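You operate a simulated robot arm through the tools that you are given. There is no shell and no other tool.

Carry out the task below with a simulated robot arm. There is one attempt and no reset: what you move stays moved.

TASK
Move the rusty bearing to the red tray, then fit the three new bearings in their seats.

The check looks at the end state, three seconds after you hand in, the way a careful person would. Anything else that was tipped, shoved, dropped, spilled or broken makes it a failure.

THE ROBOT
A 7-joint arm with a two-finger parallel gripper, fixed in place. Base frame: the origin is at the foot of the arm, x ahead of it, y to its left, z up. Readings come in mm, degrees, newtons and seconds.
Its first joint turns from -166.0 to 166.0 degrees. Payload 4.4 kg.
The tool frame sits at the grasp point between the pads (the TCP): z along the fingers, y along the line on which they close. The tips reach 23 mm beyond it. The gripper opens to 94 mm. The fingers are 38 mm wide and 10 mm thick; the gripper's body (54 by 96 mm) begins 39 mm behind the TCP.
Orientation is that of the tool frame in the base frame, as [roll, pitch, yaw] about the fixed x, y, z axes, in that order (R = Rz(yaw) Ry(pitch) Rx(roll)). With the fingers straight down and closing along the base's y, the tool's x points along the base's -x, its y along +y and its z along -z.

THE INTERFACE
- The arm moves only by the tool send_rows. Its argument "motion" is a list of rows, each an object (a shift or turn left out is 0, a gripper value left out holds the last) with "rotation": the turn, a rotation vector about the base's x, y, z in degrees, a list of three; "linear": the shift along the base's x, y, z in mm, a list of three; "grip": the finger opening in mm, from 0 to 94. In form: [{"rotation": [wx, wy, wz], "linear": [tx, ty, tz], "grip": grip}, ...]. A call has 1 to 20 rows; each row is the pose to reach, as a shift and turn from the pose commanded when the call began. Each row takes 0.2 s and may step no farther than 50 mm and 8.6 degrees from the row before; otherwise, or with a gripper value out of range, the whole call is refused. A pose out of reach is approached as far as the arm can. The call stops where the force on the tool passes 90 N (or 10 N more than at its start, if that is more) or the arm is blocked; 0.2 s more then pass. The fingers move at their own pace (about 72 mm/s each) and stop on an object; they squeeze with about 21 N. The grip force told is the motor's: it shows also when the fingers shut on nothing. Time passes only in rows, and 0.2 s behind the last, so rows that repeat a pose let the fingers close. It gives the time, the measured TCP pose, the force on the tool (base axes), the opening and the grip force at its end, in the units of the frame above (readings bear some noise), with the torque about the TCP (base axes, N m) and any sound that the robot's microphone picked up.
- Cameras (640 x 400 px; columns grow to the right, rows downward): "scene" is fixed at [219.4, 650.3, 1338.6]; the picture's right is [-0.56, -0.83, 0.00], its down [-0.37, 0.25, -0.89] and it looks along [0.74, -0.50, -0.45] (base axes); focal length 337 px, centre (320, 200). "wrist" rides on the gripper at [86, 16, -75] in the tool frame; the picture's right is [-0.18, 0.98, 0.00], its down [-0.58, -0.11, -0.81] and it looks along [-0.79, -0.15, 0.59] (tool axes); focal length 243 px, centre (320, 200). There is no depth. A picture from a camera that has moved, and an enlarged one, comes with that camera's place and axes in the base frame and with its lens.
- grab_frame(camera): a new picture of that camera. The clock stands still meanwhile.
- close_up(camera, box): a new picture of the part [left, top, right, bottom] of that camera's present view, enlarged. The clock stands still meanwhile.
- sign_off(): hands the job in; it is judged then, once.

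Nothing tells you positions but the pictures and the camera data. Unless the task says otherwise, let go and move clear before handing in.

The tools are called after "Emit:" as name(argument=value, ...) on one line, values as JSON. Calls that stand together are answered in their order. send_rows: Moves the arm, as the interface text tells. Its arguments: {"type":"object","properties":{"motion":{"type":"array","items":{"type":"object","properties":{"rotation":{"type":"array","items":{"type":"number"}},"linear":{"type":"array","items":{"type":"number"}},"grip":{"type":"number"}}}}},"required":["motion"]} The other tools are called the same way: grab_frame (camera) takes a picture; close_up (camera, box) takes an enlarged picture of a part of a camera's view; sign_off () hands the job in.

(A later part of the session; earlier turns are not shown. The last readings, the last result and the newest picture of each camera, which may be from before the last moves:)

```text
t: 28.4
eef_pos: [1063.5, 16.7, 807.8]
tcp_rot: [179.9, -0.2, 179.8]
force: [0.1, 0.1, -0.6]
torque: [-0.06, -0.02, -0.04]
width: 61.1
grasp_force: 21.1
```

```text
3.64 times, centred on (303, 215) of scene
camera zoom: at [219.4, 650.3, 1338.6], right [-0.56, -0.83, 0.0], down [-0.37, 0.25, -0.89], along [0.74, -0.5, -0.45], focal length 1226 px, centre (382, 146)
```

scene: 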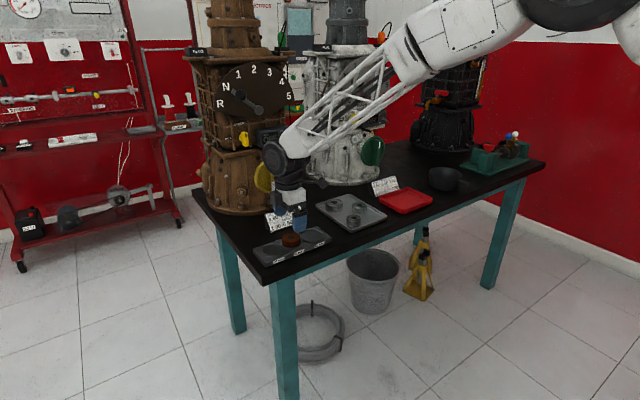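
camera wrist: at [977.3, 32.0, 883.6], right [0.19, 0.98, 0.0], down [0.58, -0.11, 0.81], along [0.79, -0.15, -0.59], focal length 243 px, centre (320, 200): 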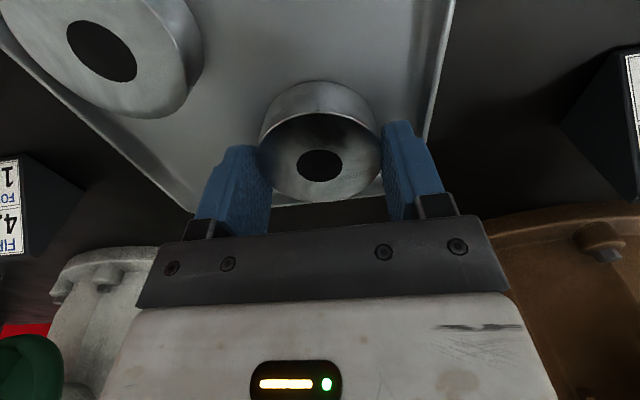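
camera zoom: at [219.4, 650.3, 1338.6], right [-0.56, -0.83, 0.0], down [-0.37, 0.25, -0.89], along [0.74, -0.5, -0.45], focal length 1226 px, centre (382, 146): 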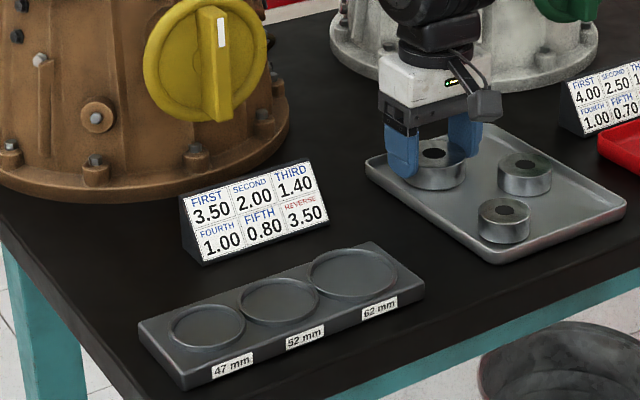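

One step was too long and the call was refused; nothing moved. Resending with smaller steps.

Emit:
send_rows(motion=[{"linear": [0, 0, 4]}, {"linear": [0, 0, 15]}, {"linear": [0, 0, 45]}, {"linear": [0, 0, 80]}, {"linear": [-10, 10, 110]}, {"linear": [-30, 35, 135]}, {"linear": [-55, 65, 142]}, {"linear": [-80, 95, 142]}, {"linear": [-105, 130, 142]}, {"linear": [-120, 160, 142]}, {"linear": [-129, 176, 142]}, {"linear": [-129, 176, 142]}])

Emit:
grab_frame(camera="wrist")

Emit:
close_up(camera="wrist", box=[240, 0, 480, 130])

Emit:
close_up(camera="scene", box=[245, 160, 361, 270])

```text
t: 31.0
eef_pos: [935.9, 191.7, 950.5]
tcp_rot: [179.9, -0.1, 179.9]
force: [-0.8, 0.7, -1.5]
torque: [-0.01, 0.0, -0.02]
width: 61.1
grasp_force: 20.8
```

```text
taken
camera wrist: at [848.3, 208.3, 1025.5], right [0.19, 0.98, 0.0], down [0.58, -0.11, 0.81], along [0.79, -0.15, -0.59], focal length 243 px, centre (320, 200)
```

wrist: 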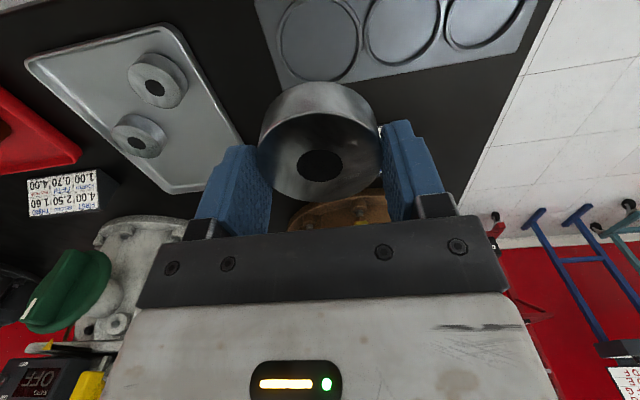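

```text
2.67 times, centred on (360, 65) of wrist
camera zoom: at [848.3, 208.3, 1025.5], right [0.19, 0.98, 0.0], down [0.58, -0.11, 0.81], along [0.79, -0.15, -0.59], focal length 647 px, centre (213, 560)
```

zoom: 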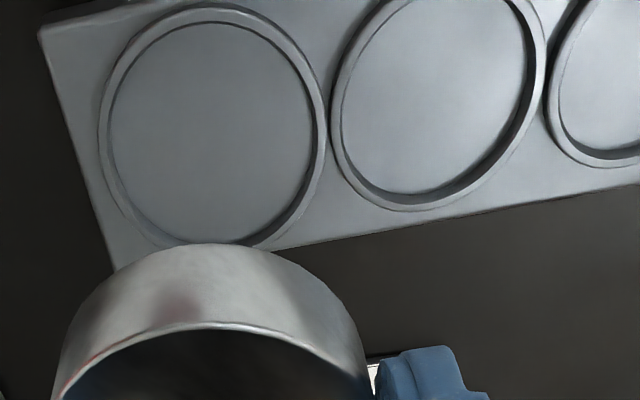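

```text
3.64 times, centred on (303, 215) of scene
camera zoom: at [219.4, 650.3, 1338.6], right [-0.56, -0.83, 0.0], down [-0.37, 0.25, -0.89], along [0.74, -0.5, -0.45], focal length 1226 px, centre (382, 146)
```

zoom: 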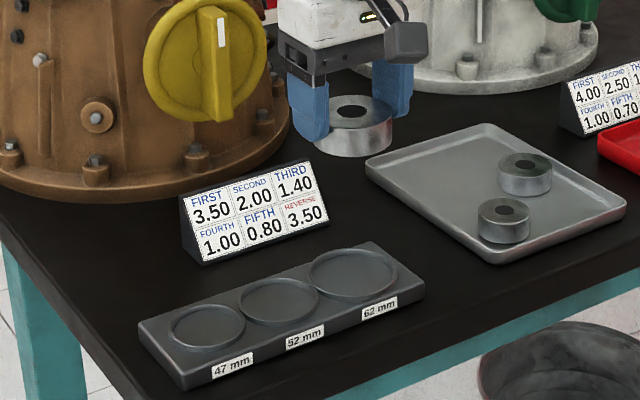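

The bearing is held well. I'll rotate to yaw −90 here, so that x of the seats can be measured accurately and fingers stay clear of the neighbouring seat.

Emit:
send_rows(motion=[{"rotation": [0, 0, 8]}, {"rotation": [0, 0, 16]}, {"rotation": [0, 0, 24]}, {"rotation": [0, 0, 32]}, {"rotation": [0, 0, 40]}, {"rotation": [0, 0, 48]}, {"rotation": [0, 0, 56]}, {"rotation": [0, 0, 64]}, {"rotation": [0, 0, 72]}, {"rotation": [0, 0, 80]}, {"rotation": [0, 0, 86]}, {"rotation": [0, 0, 90]}, {"rotation": [0, 0, 90]}])

Emit:
grab_frame(camera="wrist")

Emit:
close_up(camera="wrist", box=[240, 0, 400, 100])

Emit:
close_up(camera="wrist", box=[240, 70, 400, 220])

```text
t: 33.8
eef_pos: [936.0, 191.8, 949.2]
tcp_rot: [179.9, 0.0, -90.0]
force: [0.2, 0.4, -2.2]
torque: [0.01, 0.02, 0.01]
width: 61.2
grasp_force: 20.9
```

```text
taken
camera wrist: at [919.1, 105.3, 1025.8], right [-0.98, 0.18, 0.0], down [0.11, 0.58, 0.81], along [0.15, 0.79, -0.59], focal length 243 px, centre (320, 200)
```

wrist: 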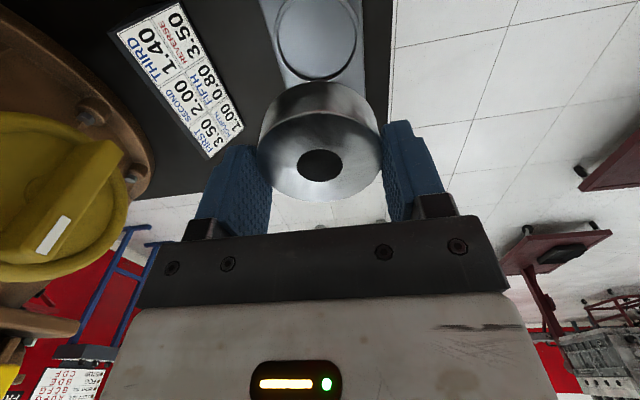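

```text
4.00 times, centred on (320, 50) of wrist
camera zoom: at [919.1, 105.3, 1025.8], right [-0.98, 0.18, 0.0], down [0.11, 0.58, 0.81], along [0.15, 0.79, -0.59], focal length 970 px, centre (320, 800)
```

zoom: 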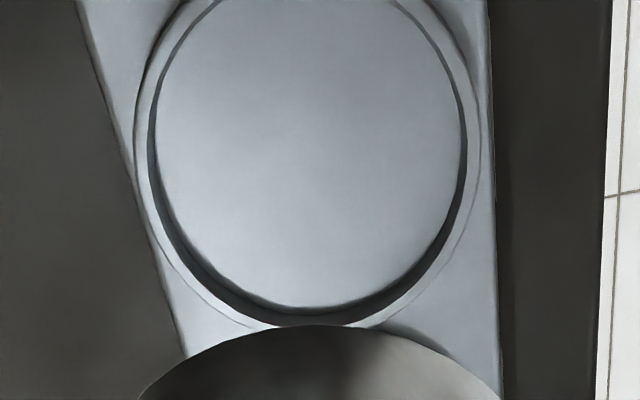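

```text
2.67 times, centred on (320, 145) of wrist
camera zoom: at [919.1, 105.3, 1025.8], right [-0.98, 0.18, 0.0], down [0.11, 0.58, 0.81], along [0.15, 0.79, -0.59], focal length 647 px, centre (320, 347)
```

zoom: 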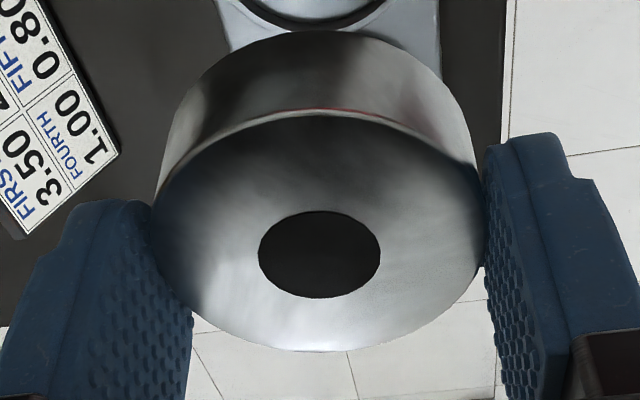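

From the two views, seat 62 lies about +2.6 mm in x and −1.4 mm in y from where I hold the bearing. I'll correct and descend to about 12 mm above the seat to check.

Emit:
send_rows(motion=[{"linear": [2.6, -1.4, -10]}, {"linear": [2.6, -1.4, -45]}, {"linear": [2.6, -1.4, -80]}, {"linear": [2.6, -1.4, -100]}, {"linear": [2.6, -1.4, -113]}, {"linear": [2.6, -1.4, -113]}])

Emit:
grab_frame(camera="wrist")

Emit:
close_up(camera="scene", box=[275, 195, 355, 255])

Emit:
close_up(camera="wrist", box=[240, 40, 400, 200])

```text
t: 35.2
eef_pos: [937.6, 190.5, 835.9]
tcp_rot: [179.9, -0.1, -90.1]
force: [-0.2, 0.7, -2.5]
torque: [-0.02, -0.02, -0.02]
width: 61.5
grasp_force: 21.3
```

```text
taken
camera wrist: at [921.6, 104.1, 912.8], right [-0.98, 0.19, 0.0], down [0.11, 0.58, 0.81], along [0.15, 0.79, -0.59], focal length 243 px, centre (320, 200)
```

wrist: 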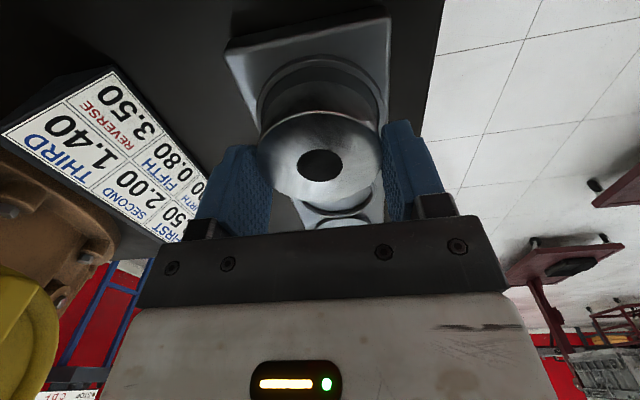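

```text
6.67 times, centred on (315, 225) of scene
camera zoom: at [219.4, 650.3, 1338.6], right [-0.56, -0.83, 0.0], down [-0.37, 0.25, -0.89], along [0.74, -0.5, -0.45], focal length 2248 px, centre (353, 33)
```

zoom: 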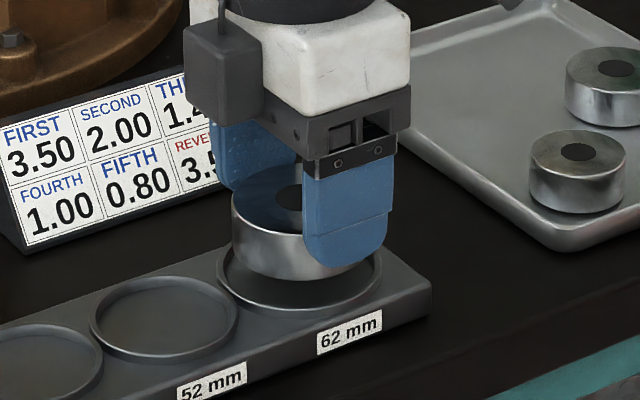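

```text
2.50 times, centred on (320, 120) of wrist
camera zoom: at [921.6, 104.1, 912.8], right [-0.98, 0.19, 0.0], down [0.11, 0.58, 0.81], along [0.15, 0.79, -0.59], focal length 606 px, centre (320, 400)
```

zoom: 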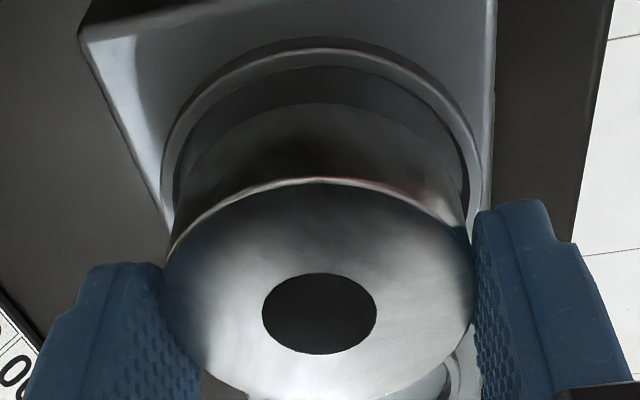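

Horizontally the bearing sits centred over the ring in both views. Lowering in small steps while watching force.

Emit:
send_rows(motion=[{"linear": [0, 0, -3]}, {"linear": [0, 0, -6]}, {"linear": [0, 0, -6]}])

Emit:
close_up(camera="scene", box=[285, 210, 345, 255])

Emit:
close_up(camera="wrist", box=[240, 40, 400, 200])

```text
t: 36.0
eef_pos: [937.5, 190.4, 831.2]
tcp_rot: [179.9, -0.1, -90.1]
force: [-0.6, 0.3, -2.6]
torque: [0.01, 0.0, -0.01]
width: 61.3
grasp_force: 21.0
```

```text
8.89 times, centred on (315, 232) of scene
camera zoom: at [219.4, 650.3, 1338.6], right [-0.56, -0.83, 0.0], down [-0.37, 0.25, -0.89], along [0.74, -0.5, -0.45], focal length 2997 px, centre (364, -89)
```

zoom: 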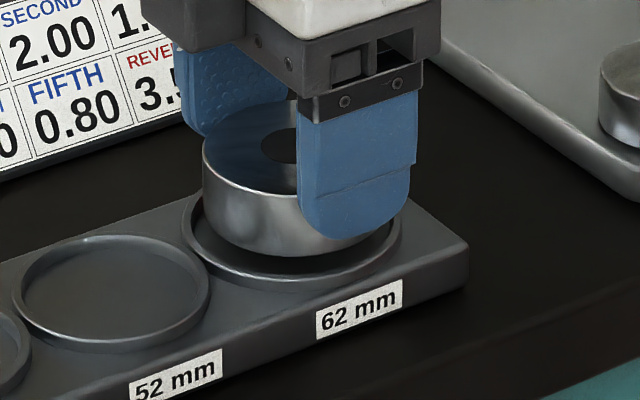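

```text
2.50 times, centred on (320, 120) of wrist
camera zoom: at [921.5, 104.2, 906.8], right [-0.98, 0.19, 0.0], down [0.11, 0.58, 0.81], along [0.15, 0.79, -0.59], focal length 606 px, centre (320, 400)
```

zoom: 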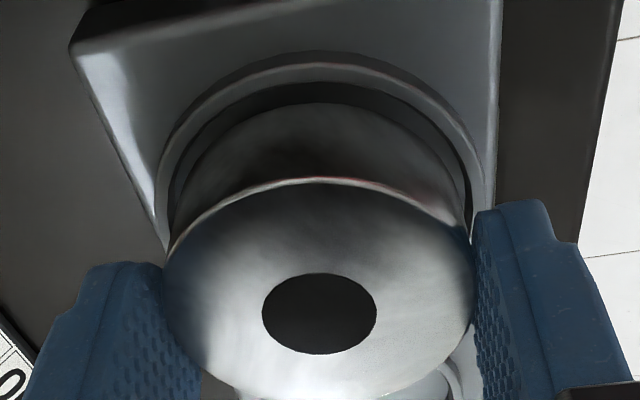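

Emit:
send_rows(motion=[{"linear": [0, 0, -2]}, {"linear": [0, 0, -4]}, {"linear": [0, 0, -4]}])

Emit:
close_up(camera="scene", box=[285, 210, 345, 255])

Emit:
close_up(camera="wrist", box=[240, 40, 400, 200])

```text
t: 36.8
eef_pos: [939.1, 189.9, 827.3]
tcp_rot: [179.9, -0.1, -90.1]
force: [0.7, -0.4, -2.5]
torque: [0.02, -0.02, -0.04]
width: 61.2
grasp_force: 20.8
```

```text
8.89 times, centred on (315, 232) of scene
camera zoom: at [219.4, 650.3, 1338.6], right [-0.56, -0.83, 0.0], down [-0.37, 0.25, -0.89], along [0.74, -0.5, -0.45], focal length 2997 px, centre (364, -89)
```

zoom: 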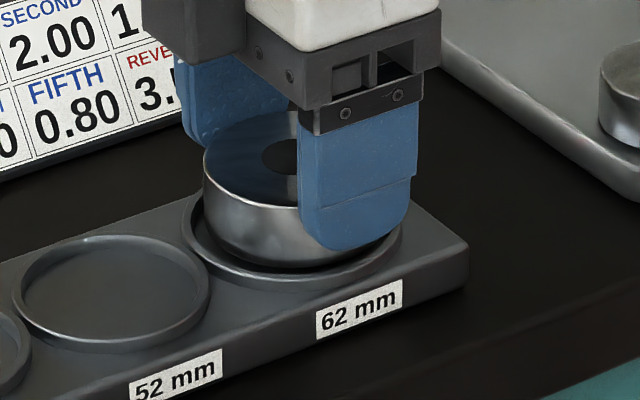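

```text
2.50 times, centred on (320, 120) of wrist
camera zoom: at [921.3, 104.1, 902.6], right [-0.98, 0.19, 0.0], down [0.11, 0.58, 0.81], along [0.15, 0.79, -0.59], focal length 606 px, centre (320, 400)
```

zoom: 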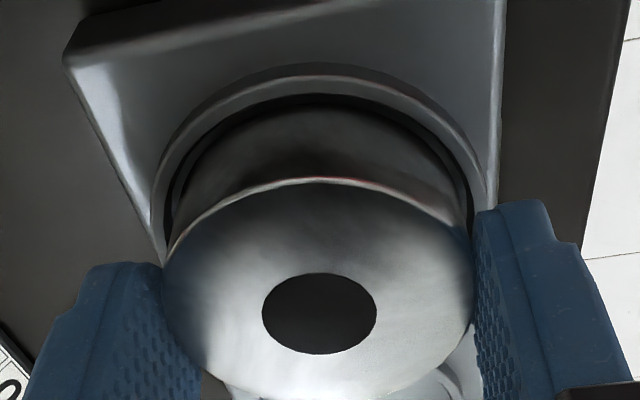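

I'll zoom further to judge the gap around the bearing before entering the ring.

Emit:
close_up(camera="scene", box=[298, 219, 330, 243])

Emit:
close_up(camera="wrist", box=[270, 60, 370, 140])

```text
16.00 times, centred on (314, 231) of scene
camera zoom: at [219.4, 650.3, 1338.6], right [-0.56, -0.83, 0.0], down [-0.37, 0.25, -0.89], along [0.74, -0.5, -0.45], focal length 5395 px, centre (416, -296)
```

zoom: 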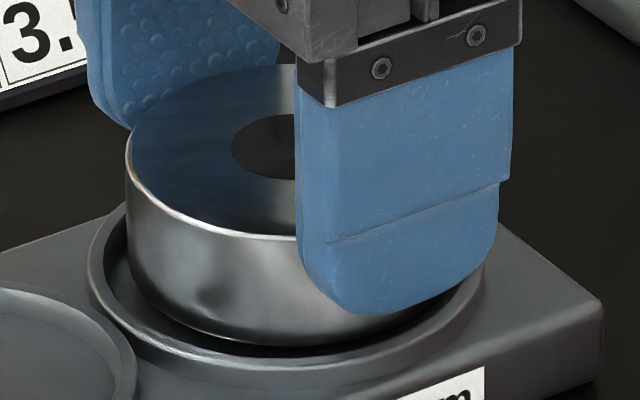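

```text
5.00 times, centred on (320, 100) of wrist
camera zoom: at [921.3, 104.1, 902.6], right [-0.98, 0.19, 0.0], down [0.11, 0.58, 0.81], along [0.15, 0.79, -0.59], focal length 1213 px, centre (320, 700)
```

zoom: 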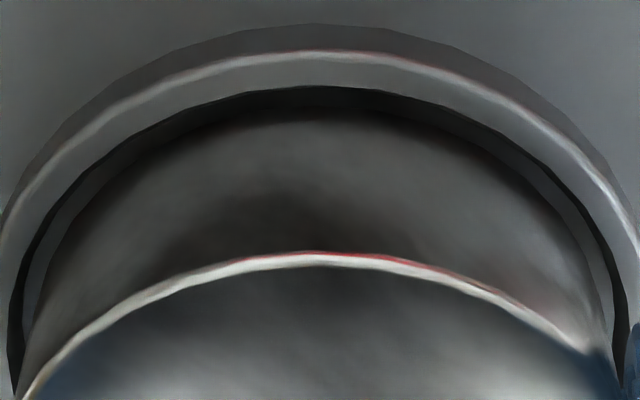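

The ring has roughly 2.5 mm radial clearance. I'll nudge (−0.4, +1.4) mm and lower further.

Emit:
send_rows(motion=[{"linear": [-0.4, 1.4, 0]}, {"linear": [-0.4, 1.4, -2]}, {"linear": [-0.4, 1.4, -2]}])

Emit:
close_up(camera="scene", box=[298, 219, 330, 243])

Emit:
close_up(camera="wrist", box=[270, 60, 370, 140])

```text
t: 37.6
eef_pos: [936.7, 191.9, 824.8]
tcp_rot: [179.9, -0.2, -90.1]
force: [0.8, -0.2, -3.0]
torque: [-0.02, 0.02, 0.03]
width: 61.1
grasp_force: 20.8
```

```text
16.00 times, centred on (314, 231) of scene
camera zoom: at [219.4, 650.3, 1338.6], right [-0.56, -0.83, 0.0], down [-0.37, 0.25, -0.89], along [0.74, -0.5, -0.45], focal length 5395 px, centre (416, -296)
```

zoom: 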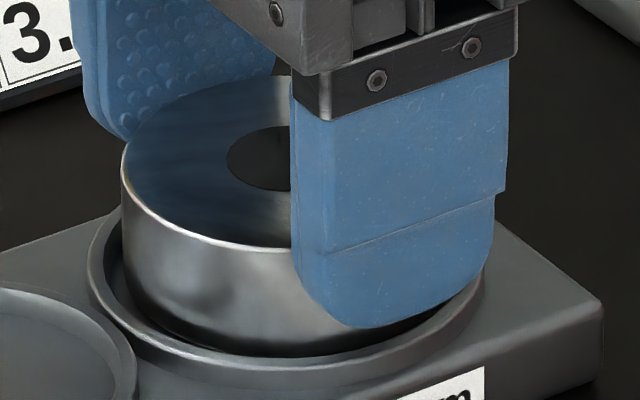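

```text
5.00 times, centred on (320, 100) of wrist
camera zoom: at [920.8, 105.4, 900.7], right [-0.98, 0.19, 0.0], down [0.11, 0.58, 0.81], along [0.15, 0.79, -0.59], focal length 1213 px, centre (320, 700)
```

zoom: 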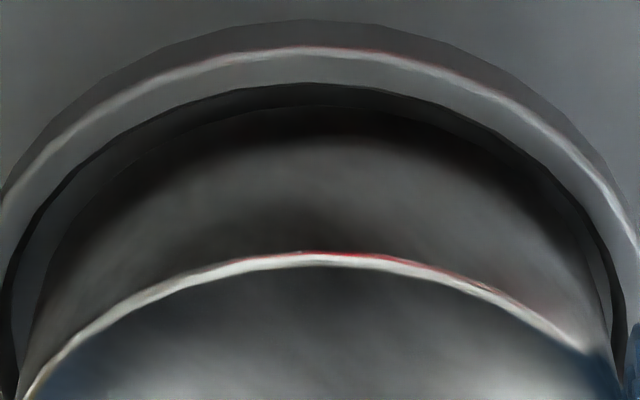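

Emit:
send_rows(motion=[{"linear": [0, 0, -1]}, {"linear": [0, 0, -2]}, {"linear": [0, 0, -2]}])

```text
t: 38.4
eef_pos: [937.1, 191.3, 822.8]
tcp_rot: [179.9, -0.1, -90.2]
force: [0.9, 0.1, -2.4]
torque: [0.0, 0.01, 0.02]
width: 61.2
grasp_force: 20.8
```

Emit:
send_rows(motion=[{"linear": [0, 0, -1]}, {"linear": [0, 0, -1.5]}, {"linear": [0, 0, -1.5]}])

Emit:
close_up(camera="scene", box=[298, 219, 330, 243])

```text
t: 39.2
eef_pos: [937.9, 192.3, 822.4]
tcp_rot: [180.0, 0.0, -90.1]
force: [-0.3, -0.1, 7.6]
torque: [-0.1, 0.03, 0.03]
width: 61.2
grasp_force: 20.9
```

```text
16.00 times, centred on (314, 231) of scene
camera zoom: at [219.4, 650.3, 1338.6], right [-0.56, -0.83, 0.0], down [-0.37, 0.25, -0.89], along [0.74, -0.5, -0.45], focal length 5395 px, centre (416, -296)
```

zoom: 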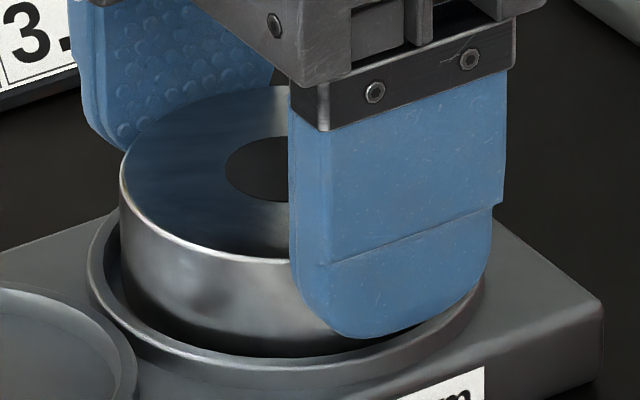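

Contact at z≈822, which matches full seating. Releasing and rising.

Emit:
send_rows(motion=[{"grip": 74}, {"grip": 74}, {"linear": [0, 0, 5], "grip": 74}, {"linear": [0, 0, 30]}, {"linear": [0, 0, 70]}, {"linear": [0, 0, 110]}, {"linear": [0, 0, 110]}])

Emit:
close_up(camera="wrist", box=[240, 0, 400, 100])

Emit:
close_up(camera="scene", box=[285, 210, 345, 255])

```text
t: 40.8
eef_pos: [937.0, 189.8, 931.9]
tcp_rot: [179.9, -0.1, -90.1]
force: [1.2, 0.8, -0.3]
torque: [-0.02, 0.0, -0.01]
width: 73.8
grasp_force: 0.1
```

```text
4.00 times, centred on (320, 50) of wrist
camera zoom: at [921.5, 104.3, 1007.9], right [-0.98, 0.19, 0.0], down [0.11, 0.58, 0.81], along [0.15, 0.79, -0.59], focal length 970 px, centre (320, 800)
```

zoom: 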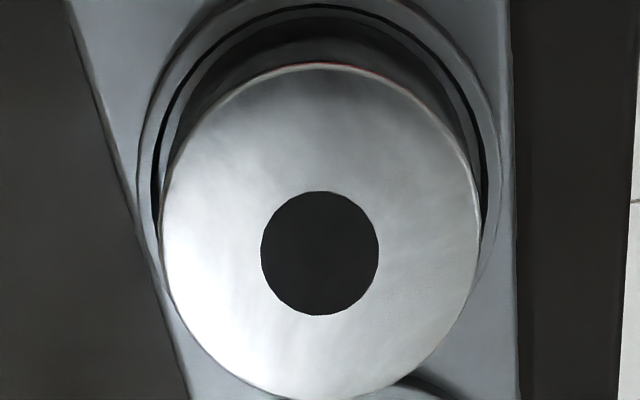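

```text
8.89 times, centred on (315, 232) of scene
camera zoom: at [219.4, 650.3, 1338.6], right [-0.56, -0.83, 0.0], down [-0.37, 0.25, -0.89], along [0.74, -0.5, -0.45], focal length 2997 px, centre (364, -89)
```

zoom: 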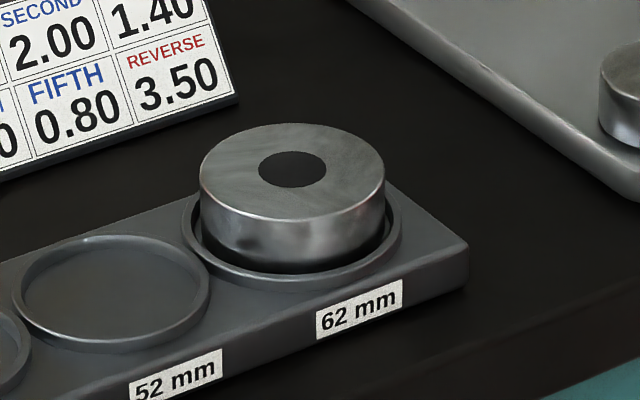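

The 62 is seated. I'll shift along y for an unobstructed look at the 47 and 52 seats.

Emit:
send_rows(motion=[{"linear": [0, 40, 0]}, {"linear": [0, 85, 0]}, {"linear": [0, 120, 0]}, {"linear": [0, 134, 0]}, {"linear": [0, 134, 0]}])

Emit:
grab_frame(camera="wrist")

Emit:
close_up(camera="wrist", box=[240, 0, 400, 100])

Emit:
close_up(camera="scene", box=[255, 219, 319, 267])

```text
t: 42.0
eef_pos: [938.1, 325.8, 931.5]
tcp_rot: [179.8, -0.1, -90.1]
force: [-0.2, -0.8, 0.2]
torque: [-0.01, 0.0, -0.01]
width: 74.0
grasp_force: 0.0
```

```text
taken
camera wrist: at [921.7, 239.1, 1006.6], right [-0.98, 0.19, 0.0], down [0.11, 0.58, 0.81], along [0.15, 0.79, -0.59], focal length 243 px, centre (320, 200)
```

wrist: 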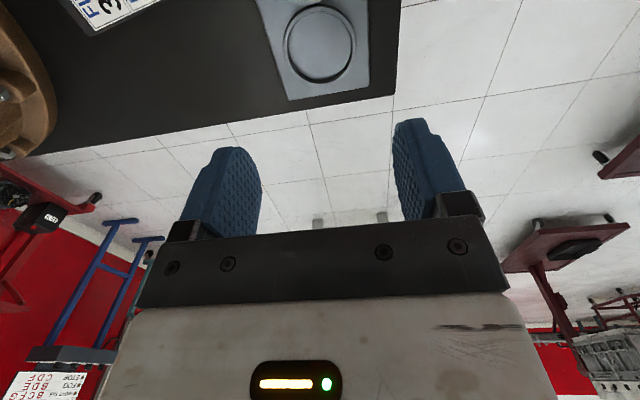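

```text
4.00 times, centred on (320, 50) of wrist
camera zoom: at [921.7, 239.1, 1006.6], right [-0.98, 0.19, 0.0], down [0.11, 0.58, 0.81], along [0.15, 0.79, -0.59], focal length 970 px, centre (320, 800)
```

zoom: 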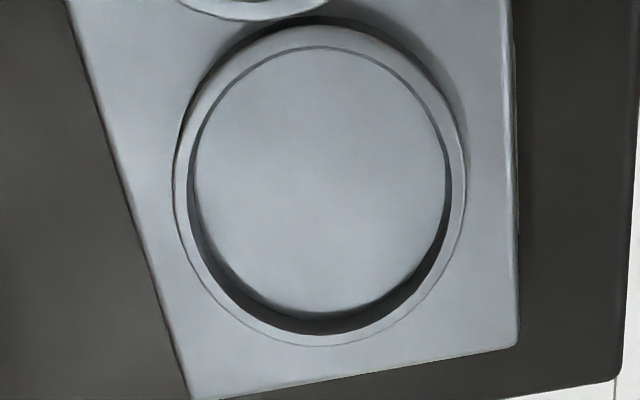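

```text
8.33 times, centred on (287, 243) of scene
camera zoom: at [219.4, 650.3, 1338.6], right [-0.56, -0.83, 0.0], down [-0.37, 0.25, -0.89], along [0.74, -0.5, -0.45], focal length 2810 px, centre (595, -158)
```

zoom: 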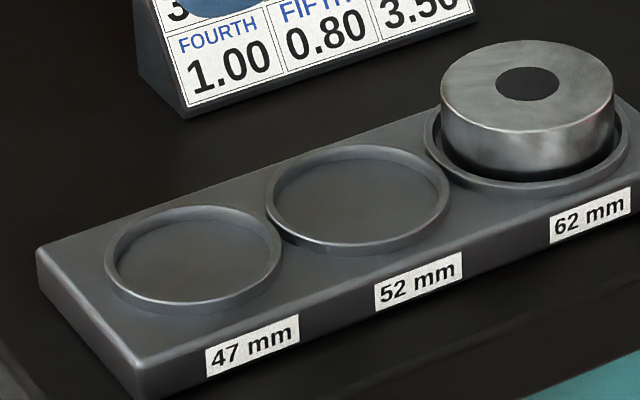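

Seat 47 lies at ≈(937.4, 325), nearly under the present TCP. I'm going to fetch the 47 mm bearing, near (944, 27).

Emit:
send_rows(motion=[{"linear": [0, -40, 0]}, {"linear": [1, -85, 0]}, {"linear": [2, -130, 0]}, {"linear": [3, -175, 0]}, {"linear": [4, -220, 0]}, {"linear": [5, -260, 0]}, {"linear": [6, -290, -10]}, {"linear": [6, -298, -40]}, {"linear": [6, -298, -60]}, {"linear": [6, -298, -60]}])

Emit:
grab_frame(camera="wrist")

Emit:
close_up(camera="wrist", box=[220, 0, 420, 160])

```text
t: 44.2
eef_pos: [942.8, 26.4, 869.8]
tcp_rot: [179.9, -0.1, -90.2]
force: [0.2, 0.3, -0.4]
torque: [-0.01, 0.0, -0.01]
width: 74.1
grasp_force: 0.1
```

```text
taken
camera wrist: at [926.5, -59.1, 946.8], right [-0.98, 0.19, 0.0], down [0.11, 0.58, 0.81], along [0.15, 0.79, -0.59], focal length 243 px, centre (320, 200)
```

wrist: 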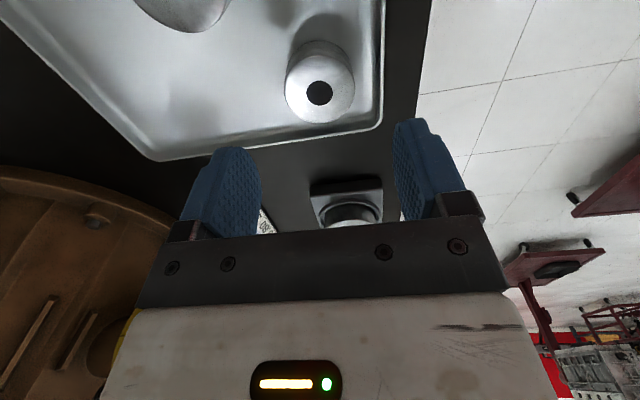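

```text
2.50 times, centred on (320, 80) of wrist
camera zoom: at [926.5, -59.1, 946.8], right [-0.98, 0.19, 0.0], down [0.11, 0.58, 0.81], along [0.15, 0.79, -0.59], focal length 606 px, centre (320, 500)
```

zoom: 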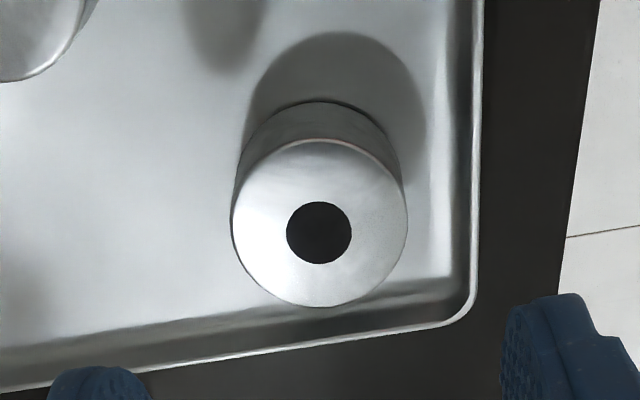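

The 47's near side is too close to the tray wall for an x grip, so I'll yaw back and grip it along y with a 62 mm opening.

Emit:
send_rows(motion=[{"rotation": [0, 0, -8], "grip": 62}, {"rotation": [0, 0, -16]}, {"rotation": [0, 0, -24]}, {"rotation": [0, 0, -32]}, {"rotation": [0, 0, -40]}, {"rotation": [0, 0, -48]}, {"rotation": [0, 0, -56]}, {"rotation": [0, 0, -64]}, {"rotation": [0, 0, -72]}, {"rotation": [0, 0, -80]}, {"rotation": [0, 0, -86]}, {"rotation": [0, 0, -90]}, {"rotation": [0, 0, -90], "linear": [0, 0, -15]}, {"rotation": [0, 0, -90], "linear": [0, 0, -25]}, {"rotation": [0, 0, -90], "linear": [0, 0, -25]}])

Emit:
grab_frame(camera="wrist")

Emit:
close_up(camera="wrist", box=[220, 0, 420, 160])

Emit:
close_up(camera="scene", box=[310, 160, 390, 240])

```text
t: 47.4
eef_pos: [942.6, 27.0, 847.8]
tcp_rot: [-180.0, 0.0, 179.8]
force: [-0.6, 0.8, 0.0]
torque: [0.01, -0.02, -0.04]
width: 61.9
grasp_force: 0.1
```

```text
taken
camera wrist: at [856.3, 43.8, 922.3], right [0.19, 0.98, 0.0], down [0.58, -0.11, 0.81], along [0.79, -0.15, -0.59], focal length 243 px, centre (320, 200)
```

wrist: 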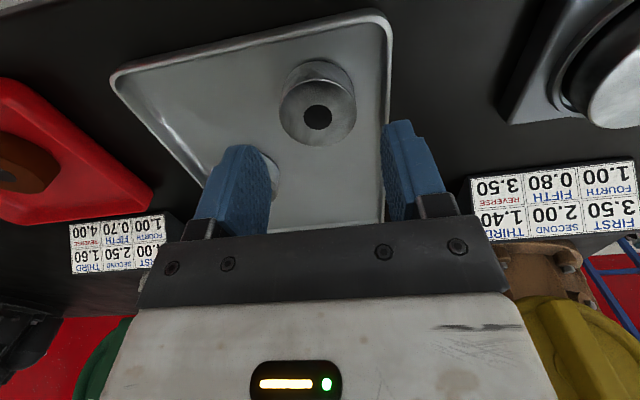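

```text
2.50 times, centred on (320, 80) of wrist
camera zoom: at [856.3, 43.8, 922.3], right [0.19, 0.98, 0.0], down [0.58, -0.11, 0.81], along [0.79, -0.15, -0.59], focal length 606 px, centre (320, 500)
```

zoom: 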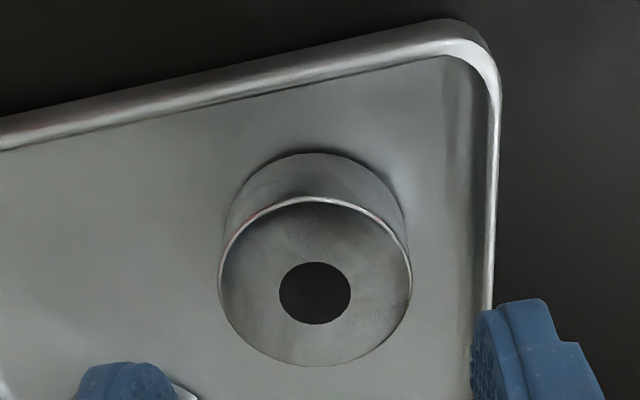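

```text
5.00 times, centred on (350, 200) of scene
camera zoom: at [219.4, 650.3, 1338.6], right [-0.56, -0.83, 0.0], down [-0.37, 0.25, -0.89], along [0.74, -0.5, -0.45], focal length 1686 px, centre (170, 200)
```

zoom: 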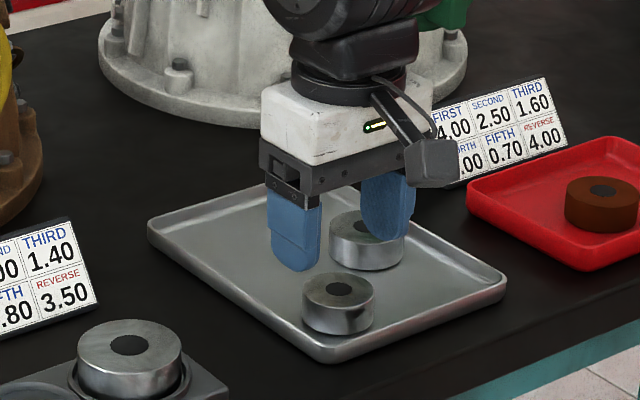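

Adjusting about a millimetre, descending and gripping the 47.

Emit:
send_rows(motion=[{"linear": [0.6, -0.9, -12]}, {"linear": [0.6, -0.9, -25]}, {"linear": [0.6, -0.9, -35]}, {"linear": [0.6, -0.9, -40]}, {"linear": [0.6, -0.9, -40]}, {"linear": [0.6, -0.9, -40], "grip": 38}, {"linear": [0.6, -0.9, -40], "grip": 38}, {"linear": [0.6, -0.9, -40], "grip": 38}, {"linear": [0.6, -0.9, -40], "grip": 38}])

Emit:
close_up(camera="wrist", box=[240, 70, 400, 220])

Emit:
close_up(camera="scene", box=[310, 160, 390, 240])

```text
t: 49.4
eef_pos: [944.2, 25.6, 806.6]
tcp_rot: [-180.0, -0.1, 179.9]
force: [4.2, -3.1, 11.7]
torque: [-0.16, -0.12, 0.03]
width: 46.2
grasp_force: 20.7
```

```text
2.67 times, centred on (320, 145) of wrist
camera zoom: at [857.4, 42.3, 882.0], right [0.19, 0.98, 0.0], down [0.58, -0.11, 0.81], along [0.79, -0.15, -0.59], focal length 647 px, centre (320, 347)
```

zoom: 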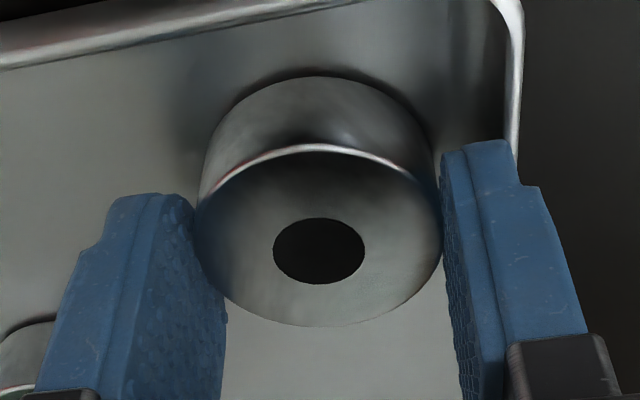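

```text
5.00 times, centred on (350, 200) of scene
camera zoom: at [219.4, 650.3, 1338.6], right [-0.56, -0.83, 0.0], down [-0.37, 0.25, -0.89], along [0.74, -0.5, -0.45], focal length 1686 px, centre (170, 200)
```

zoom: 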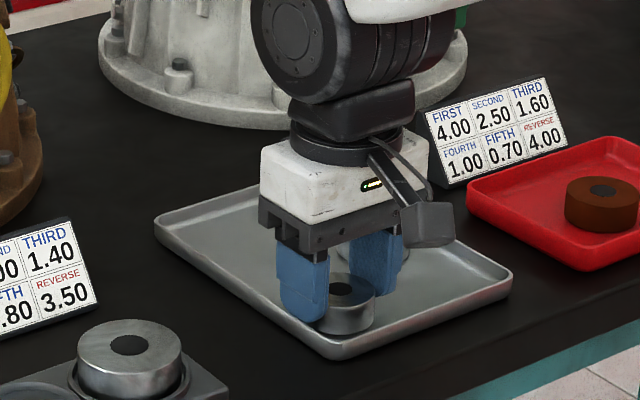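

The reading shows ~12 N vertical force, and the tray seems to have shifted a few millimetres: a finger probably brushed the tray rim. I'll lift straight up with the 47 and compare the tray position.

Emit:
send_rows(motion=[{"linear": [0, 0, 3]}, {"linear": [0, 0, 8]}, {"linear": [0, 0, 20]}, {"linear": [0, 0, 50]}, {"linear": [0, 0, 90]}, {"linear": [0, 0, 130]}, {"linear": [0, 0, 130]}])

Emit:
close_up(camera="scene", box=[305, 185, 401, 245])

Emit:
grab_frame(camera="wrist")

Emit:
close_up(camera="wrist", box=[240, 70, 400, 220])

```text
t: 51.0
eef_pos: [943.9, 27.1, 937.0]
tcp_rot: [180.0, -0.1, 179.9]
force: [-0.2, 0.3, -2.0]
torque: [0.02, -0.01, 0.03]
width: 46.2
grasp_force: 21.0
```

```text
6.67 times, centred on (353, 215) of scene
camera zoom: at [219.4, 650.3, 1338.6], right [-0.56, -0.83, 0.0], down [-0.37, 0.25, -0.89], along [0.74, -0.5, -0.45], focal length 2248 px, centre (100, 100)
```

zoom: 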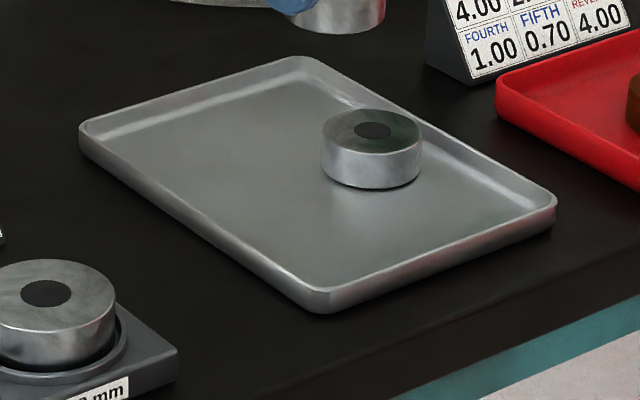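

```text
taken
camera wrist: at [857.3, 43.5, 1012.8], right [0.19, 0.98, 0.0], down [0.58, -0.11, 0.81], along [0.79, -0.15, -0.59], focal length 243 px, centre (320, 200)
```

wrist: 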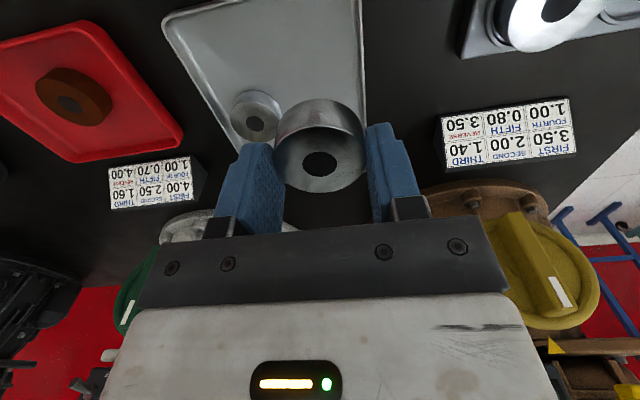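

```text
2.67 times, centred on (320, 145) of wrist
camera zoom: at [857.3, 43.5, 1012.8], right [0.19, 0.98, 0.0], down [0.58, -0.11, 0.81], along [0.79, -0.15, -0.59], focal length 647 px, centre (320, 347)
```

zoom: 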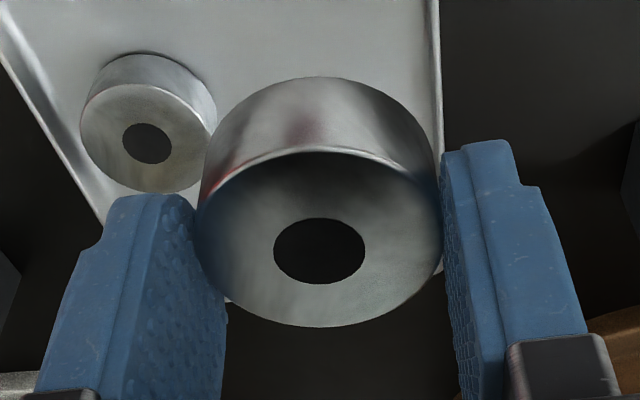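

The tray shifted ~6 mm toward −y; I'll push it back later when it is empty. The 47 is held (46.2 reading). Carrying it to above seat 47.

Emit:
send_rows(motion=[{"linear": [-1, 30, 5]}, {"linear": [-2, 75, 13]}, {"linear": [-3, 120, 13]}, {"linear": [-4, 165, 13]}, {"linear": [-5, 210, 13]}, {"linear": [-6, 250, 13]}, {"linear": [-7, 280, 13]}, {"linear": [-7.7, 299, 13]}, {"linear": [-7.7, 299, 13]}])

Emit:
grab_frame(camera="wrist")

Emit:
close_up(camera="wrist", box=[240, 0, 400, 100])

```text
t: 53.0
eef_pos: [936.5, 325.0, 950.8]
tcp_rot: [179.9, -0.1, 179.9]
force: [1.1, 0.7, -1.4]
torque: [-0.02, 0.0, -0.02]
width: 46.0
grasp_force: 21.0
```

```text
taken
camera wrist: at [850.0, 342.0, 1025.9], right [0.19, 0.98, 0.0], down [0.58, -0.11, 0.81], along [0.79, -0.15, -0.59], focal length 243 px, centre (320, 200)
```

wrist: 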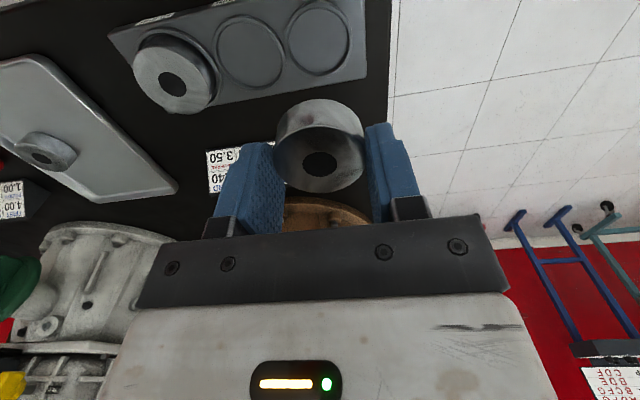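

```text
4.00 times, centred on (320, 50) of wrist
camera zoom: at [850.0, 342.0, 1025.9], right [0.19, 0.98, 0.0], down [0.58, -0.11, 0.81], along [0.79, -0.15, -0.59], focal length 970 px, centre (320, 800)
```

zoom: 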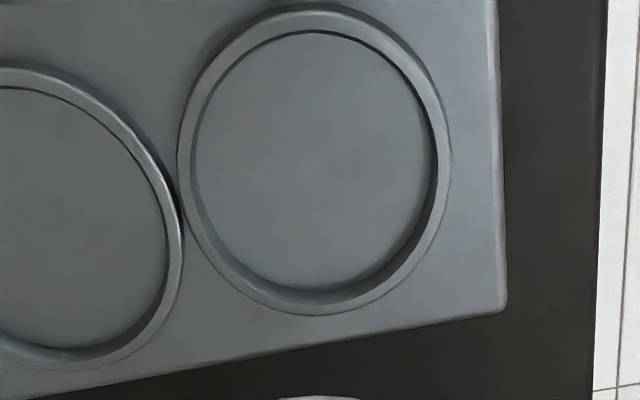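

Seat 47 appears ~1 mm toward −y from the held bearing. Correcting and descending to just above the ring.

Emit:
send_rows(motion=[{"linear": [0.4, -1.0, -10]}, {"linear": [0.4, -1.0, -45]}, {"linear": [0.4, -1.0, -80]}, {"linear": [0.4, -1.0, -105]}, {"linear": [0.4, -1.0, -120]}, {"linear": [0.4, -1.0, -120]}])

Emit:
close_up(camera="scene", box=[255, 219, 319, 267])

Emit:
close_up(camera="wrist", box=[240, 40, 400, 200])

```text
t: 54.4
eef_pos: [937.7, 322.5, 830.1]
tcp_rot: [179.9, 0.0, 180.0]
force: [0.7, 0.3, -1.6]
torque: [-0.03, 0.04, 0.01]
width: 46.2
grasp_force: 20.9
```

```text
8.33 times, centred on (287, 243) of scene
camera zoom: at [219.4, 650.3, 1338.6], right [-0.56, -0.83, 0.0], down [-0.37, 0.25, -0.89], along [0.74, -0.5, -0.45], focal length 2810 px, centre (595, -158)
```

zoom: 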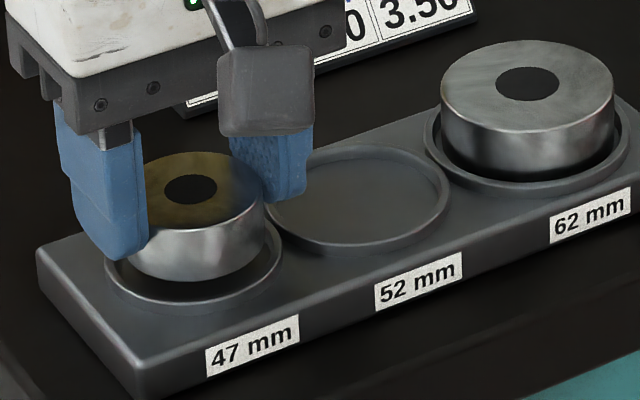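

```text
2.50 times, centred on (320, 120) of wrist
camera zoom: at [850.7, 340.4, 905.7], right [0.19, 0.98, 0.0], down [0.58, -0.11, 0.81], along [0.79, -0.15, -0.59], focal length 606 px, centre (320, 400)
```

zoom: 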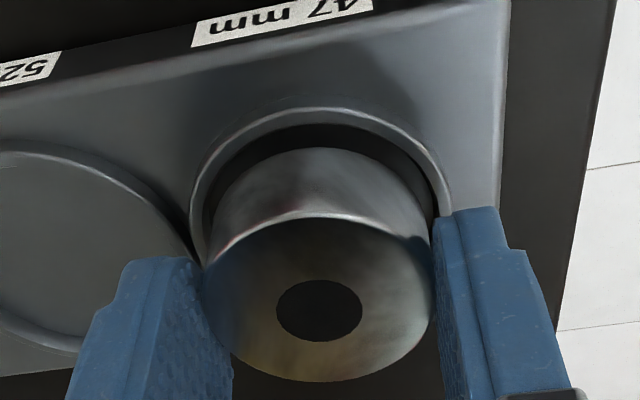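

Well aligned in both views. Lowering to contact.

Emit:
send_rows(motion=[{"linear": [0, 0, -2]}, {"linear": [0, 0, -4]}, {"linear": [0, 0, -6]}, {"linear": [0, 0, -6]}])

Emit:
close_up(camera="scene", box=[255, 219, 319, 267])

Emit:
close_up(camera="wrist", box=[240, 40, 400, 200])

```text
t: 55.4
eef_pos: [937.7, 324.1, 823.6]
tcp_rot: [179.9, -0.2, 179.9]
force: [0.4, -0.1, -0.4]
torque: [-0.01, -0.01, 0.0]
width: 45.9
grasp_force: 21.1
```

```text
8.33 times, centred on (287, 243) of scene
camera zoom: at [219.4, 650.3, 1338.6], right [-0.56, -0.83, 0.0], down [-0.37, 0.25, -0.89], along [0.74, -0.5, -0.45], focal length 2810 px, centre (595, -158)
```

zoom: 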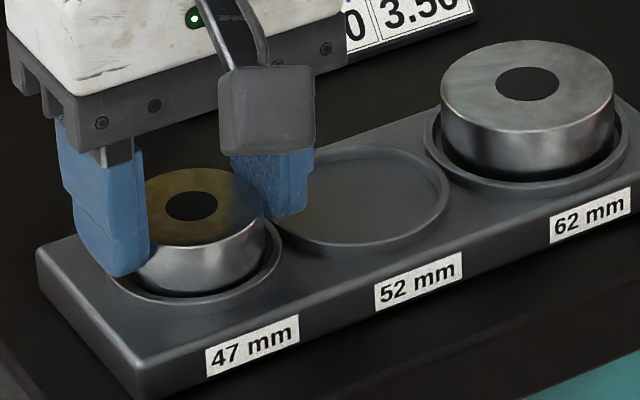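

```text
2.50 times, centred on (320, 120) of wrist
camera zoom: at [850.3, 340.7, 899.4], right [0.19, 0.98, 0.0], down [0.58, -0.11, 0.81], along [0.79, -0.15, -0.59], focal length 606 px, centre (320, 400)
```

zoom: 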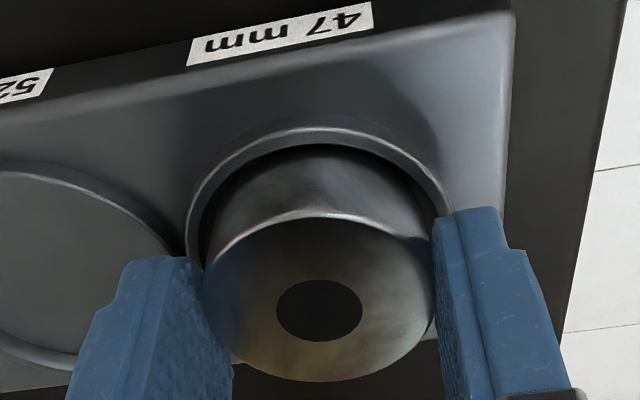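

Emit:
send_rows(motion=[{"linear": [0, 0, -1]}, {"linear": [0, 0, -2]}, {"linear": [0, 0, -2]}])

```text
t: 56.2
eef_pos: [937.0, 324.1, 822.1]
tcp_rot: [179.9, -0.1, 179.9]
force: [-0.8, -0.4, -2.0]
torque: [0.02, 0.01, 0.02]
width: 46.2
grasp_force: 21.3
```

Emit:
send_rows(motion=[{"linear": [0, 0, -1]}, {"linear": [0, 0, -1.5]}, {"linear": [0, 0, -1.5]}])

Emit:
close_up(camera="scene", box=[255, 219, 319, 267])

```text
t: 57.0
eef_pos: [936.5, 323.5, 820.7]
tcp_rot: [179.9, 0.0, 180.0]
force: [2.0, 1.7, 5.9]
torque: [-0.03, 0.04, 0.0]
width: 46.2
grasp_force: 20.8
```

```text
8.33 times, centred on (287, 243) of scene
camera zoom: at [219.4, 650.3, 1338.6], right [-0.56, -0.83, 0.0], down [-0.37, 0.25, -0.89], along [0.74, -0.5, -0.45], focal length 2810 px, centre (595, -158)
```

zoom: 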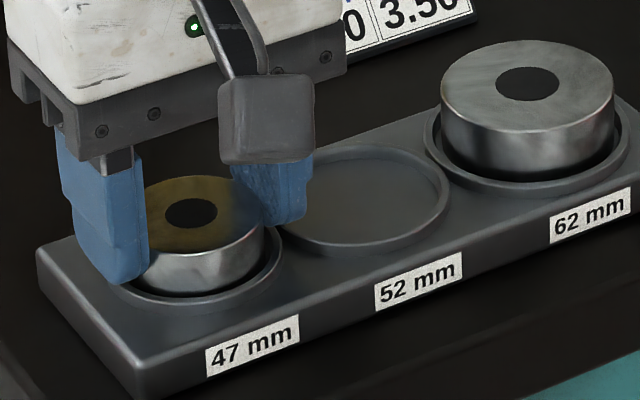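

Contact at the expected height (~821). Releasing and rising.

Emit:
send_rows(motion=[{"grip": 60}, {"grip": 60}, {"linear": [0, 0, 5], "grip": 60}, {"linear": [0, 0, 30]}, {"linear": [0, 0, 70]}, {"linear": [0, 0, 110]}, {"linear": [0, 0, 110]}])

Emit:
close_up(camera="scene", box=[255, 219, 319, 267])

Emit:
close_up(camera="wrist", box=[160, 0, 400, 150])

```text
t: 58.6
eef_pos: [937.7, 322.7, 930.8]
tcp_rot: [179.9, -0.1, 179.9]
force: [0.1, 1.1, -0.5]
torque: [-0.03, -0.01, 0.0]
width: 60.1
grasp_force: 0.1
```

```text
8.33 times, centred on (287, 243) of scene
camera zoom: at [219.4, 650.3, 1338.6], right [-0.56, -0.83, 0.0], down [-0.37, 0.25, -0.89], along [0.74, -0.5, -0.45], focal length 2810 px, centre (595, -158)
```

zoom: 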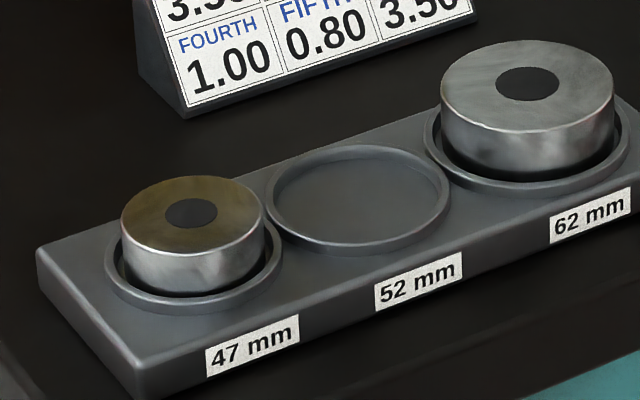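

```text
2.67 times, centred on (280, 75) of wrist
camera zoom: at [850.5, 340.5, 1007.2], right [0.19, 0.98, 0.0], down [0.58, -0.11, 0.81], along [0.79, -0.15, -0.59], focal length 647 px, centre (427, 533)
```

zoom: 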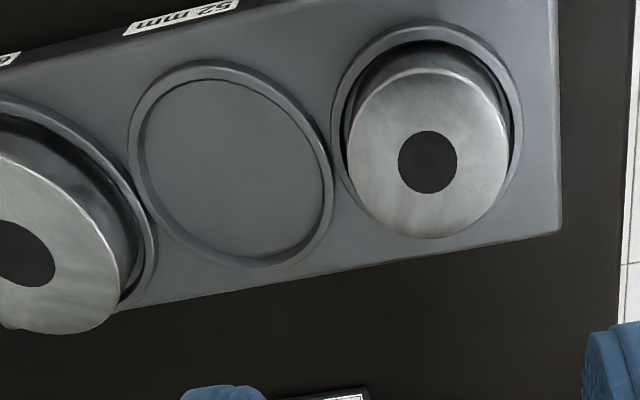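

The 47 is seated. Now I move over seat 52 for a measurement view.

Emit:
send_rows(motion=[{"linear": [0, -30, 0]}, {"linear": [0, -61, 0]}, {"linear": [0, -61, 0]}])

Emit:
close_up(camera="wrist", box=[240, 0, 400, 100])

```text
t: 59.4
eef_pos: [936.8, 262.9, 930.9]
tcp_rot: [179.9, -0.1, 179.8]
force: [0.8, 0.3, -0.4]
torque: [-0.01, -0.03, 0.01]
width: 60.0
grasp_force: 0.1
```

```text
4.00 times, centred on (320, 50) of wrist
camera zoom: at [850.5, 279.4, 1006.5], right [0.19, 0.98, 0.0], down [0.58, -0.11, 0.81], along [0.79, -0.15, -0.59], focal length 970 px, centre (320, 800)
```

zoom: 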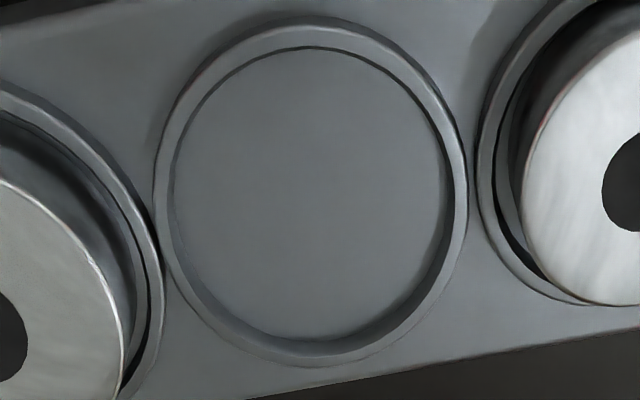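

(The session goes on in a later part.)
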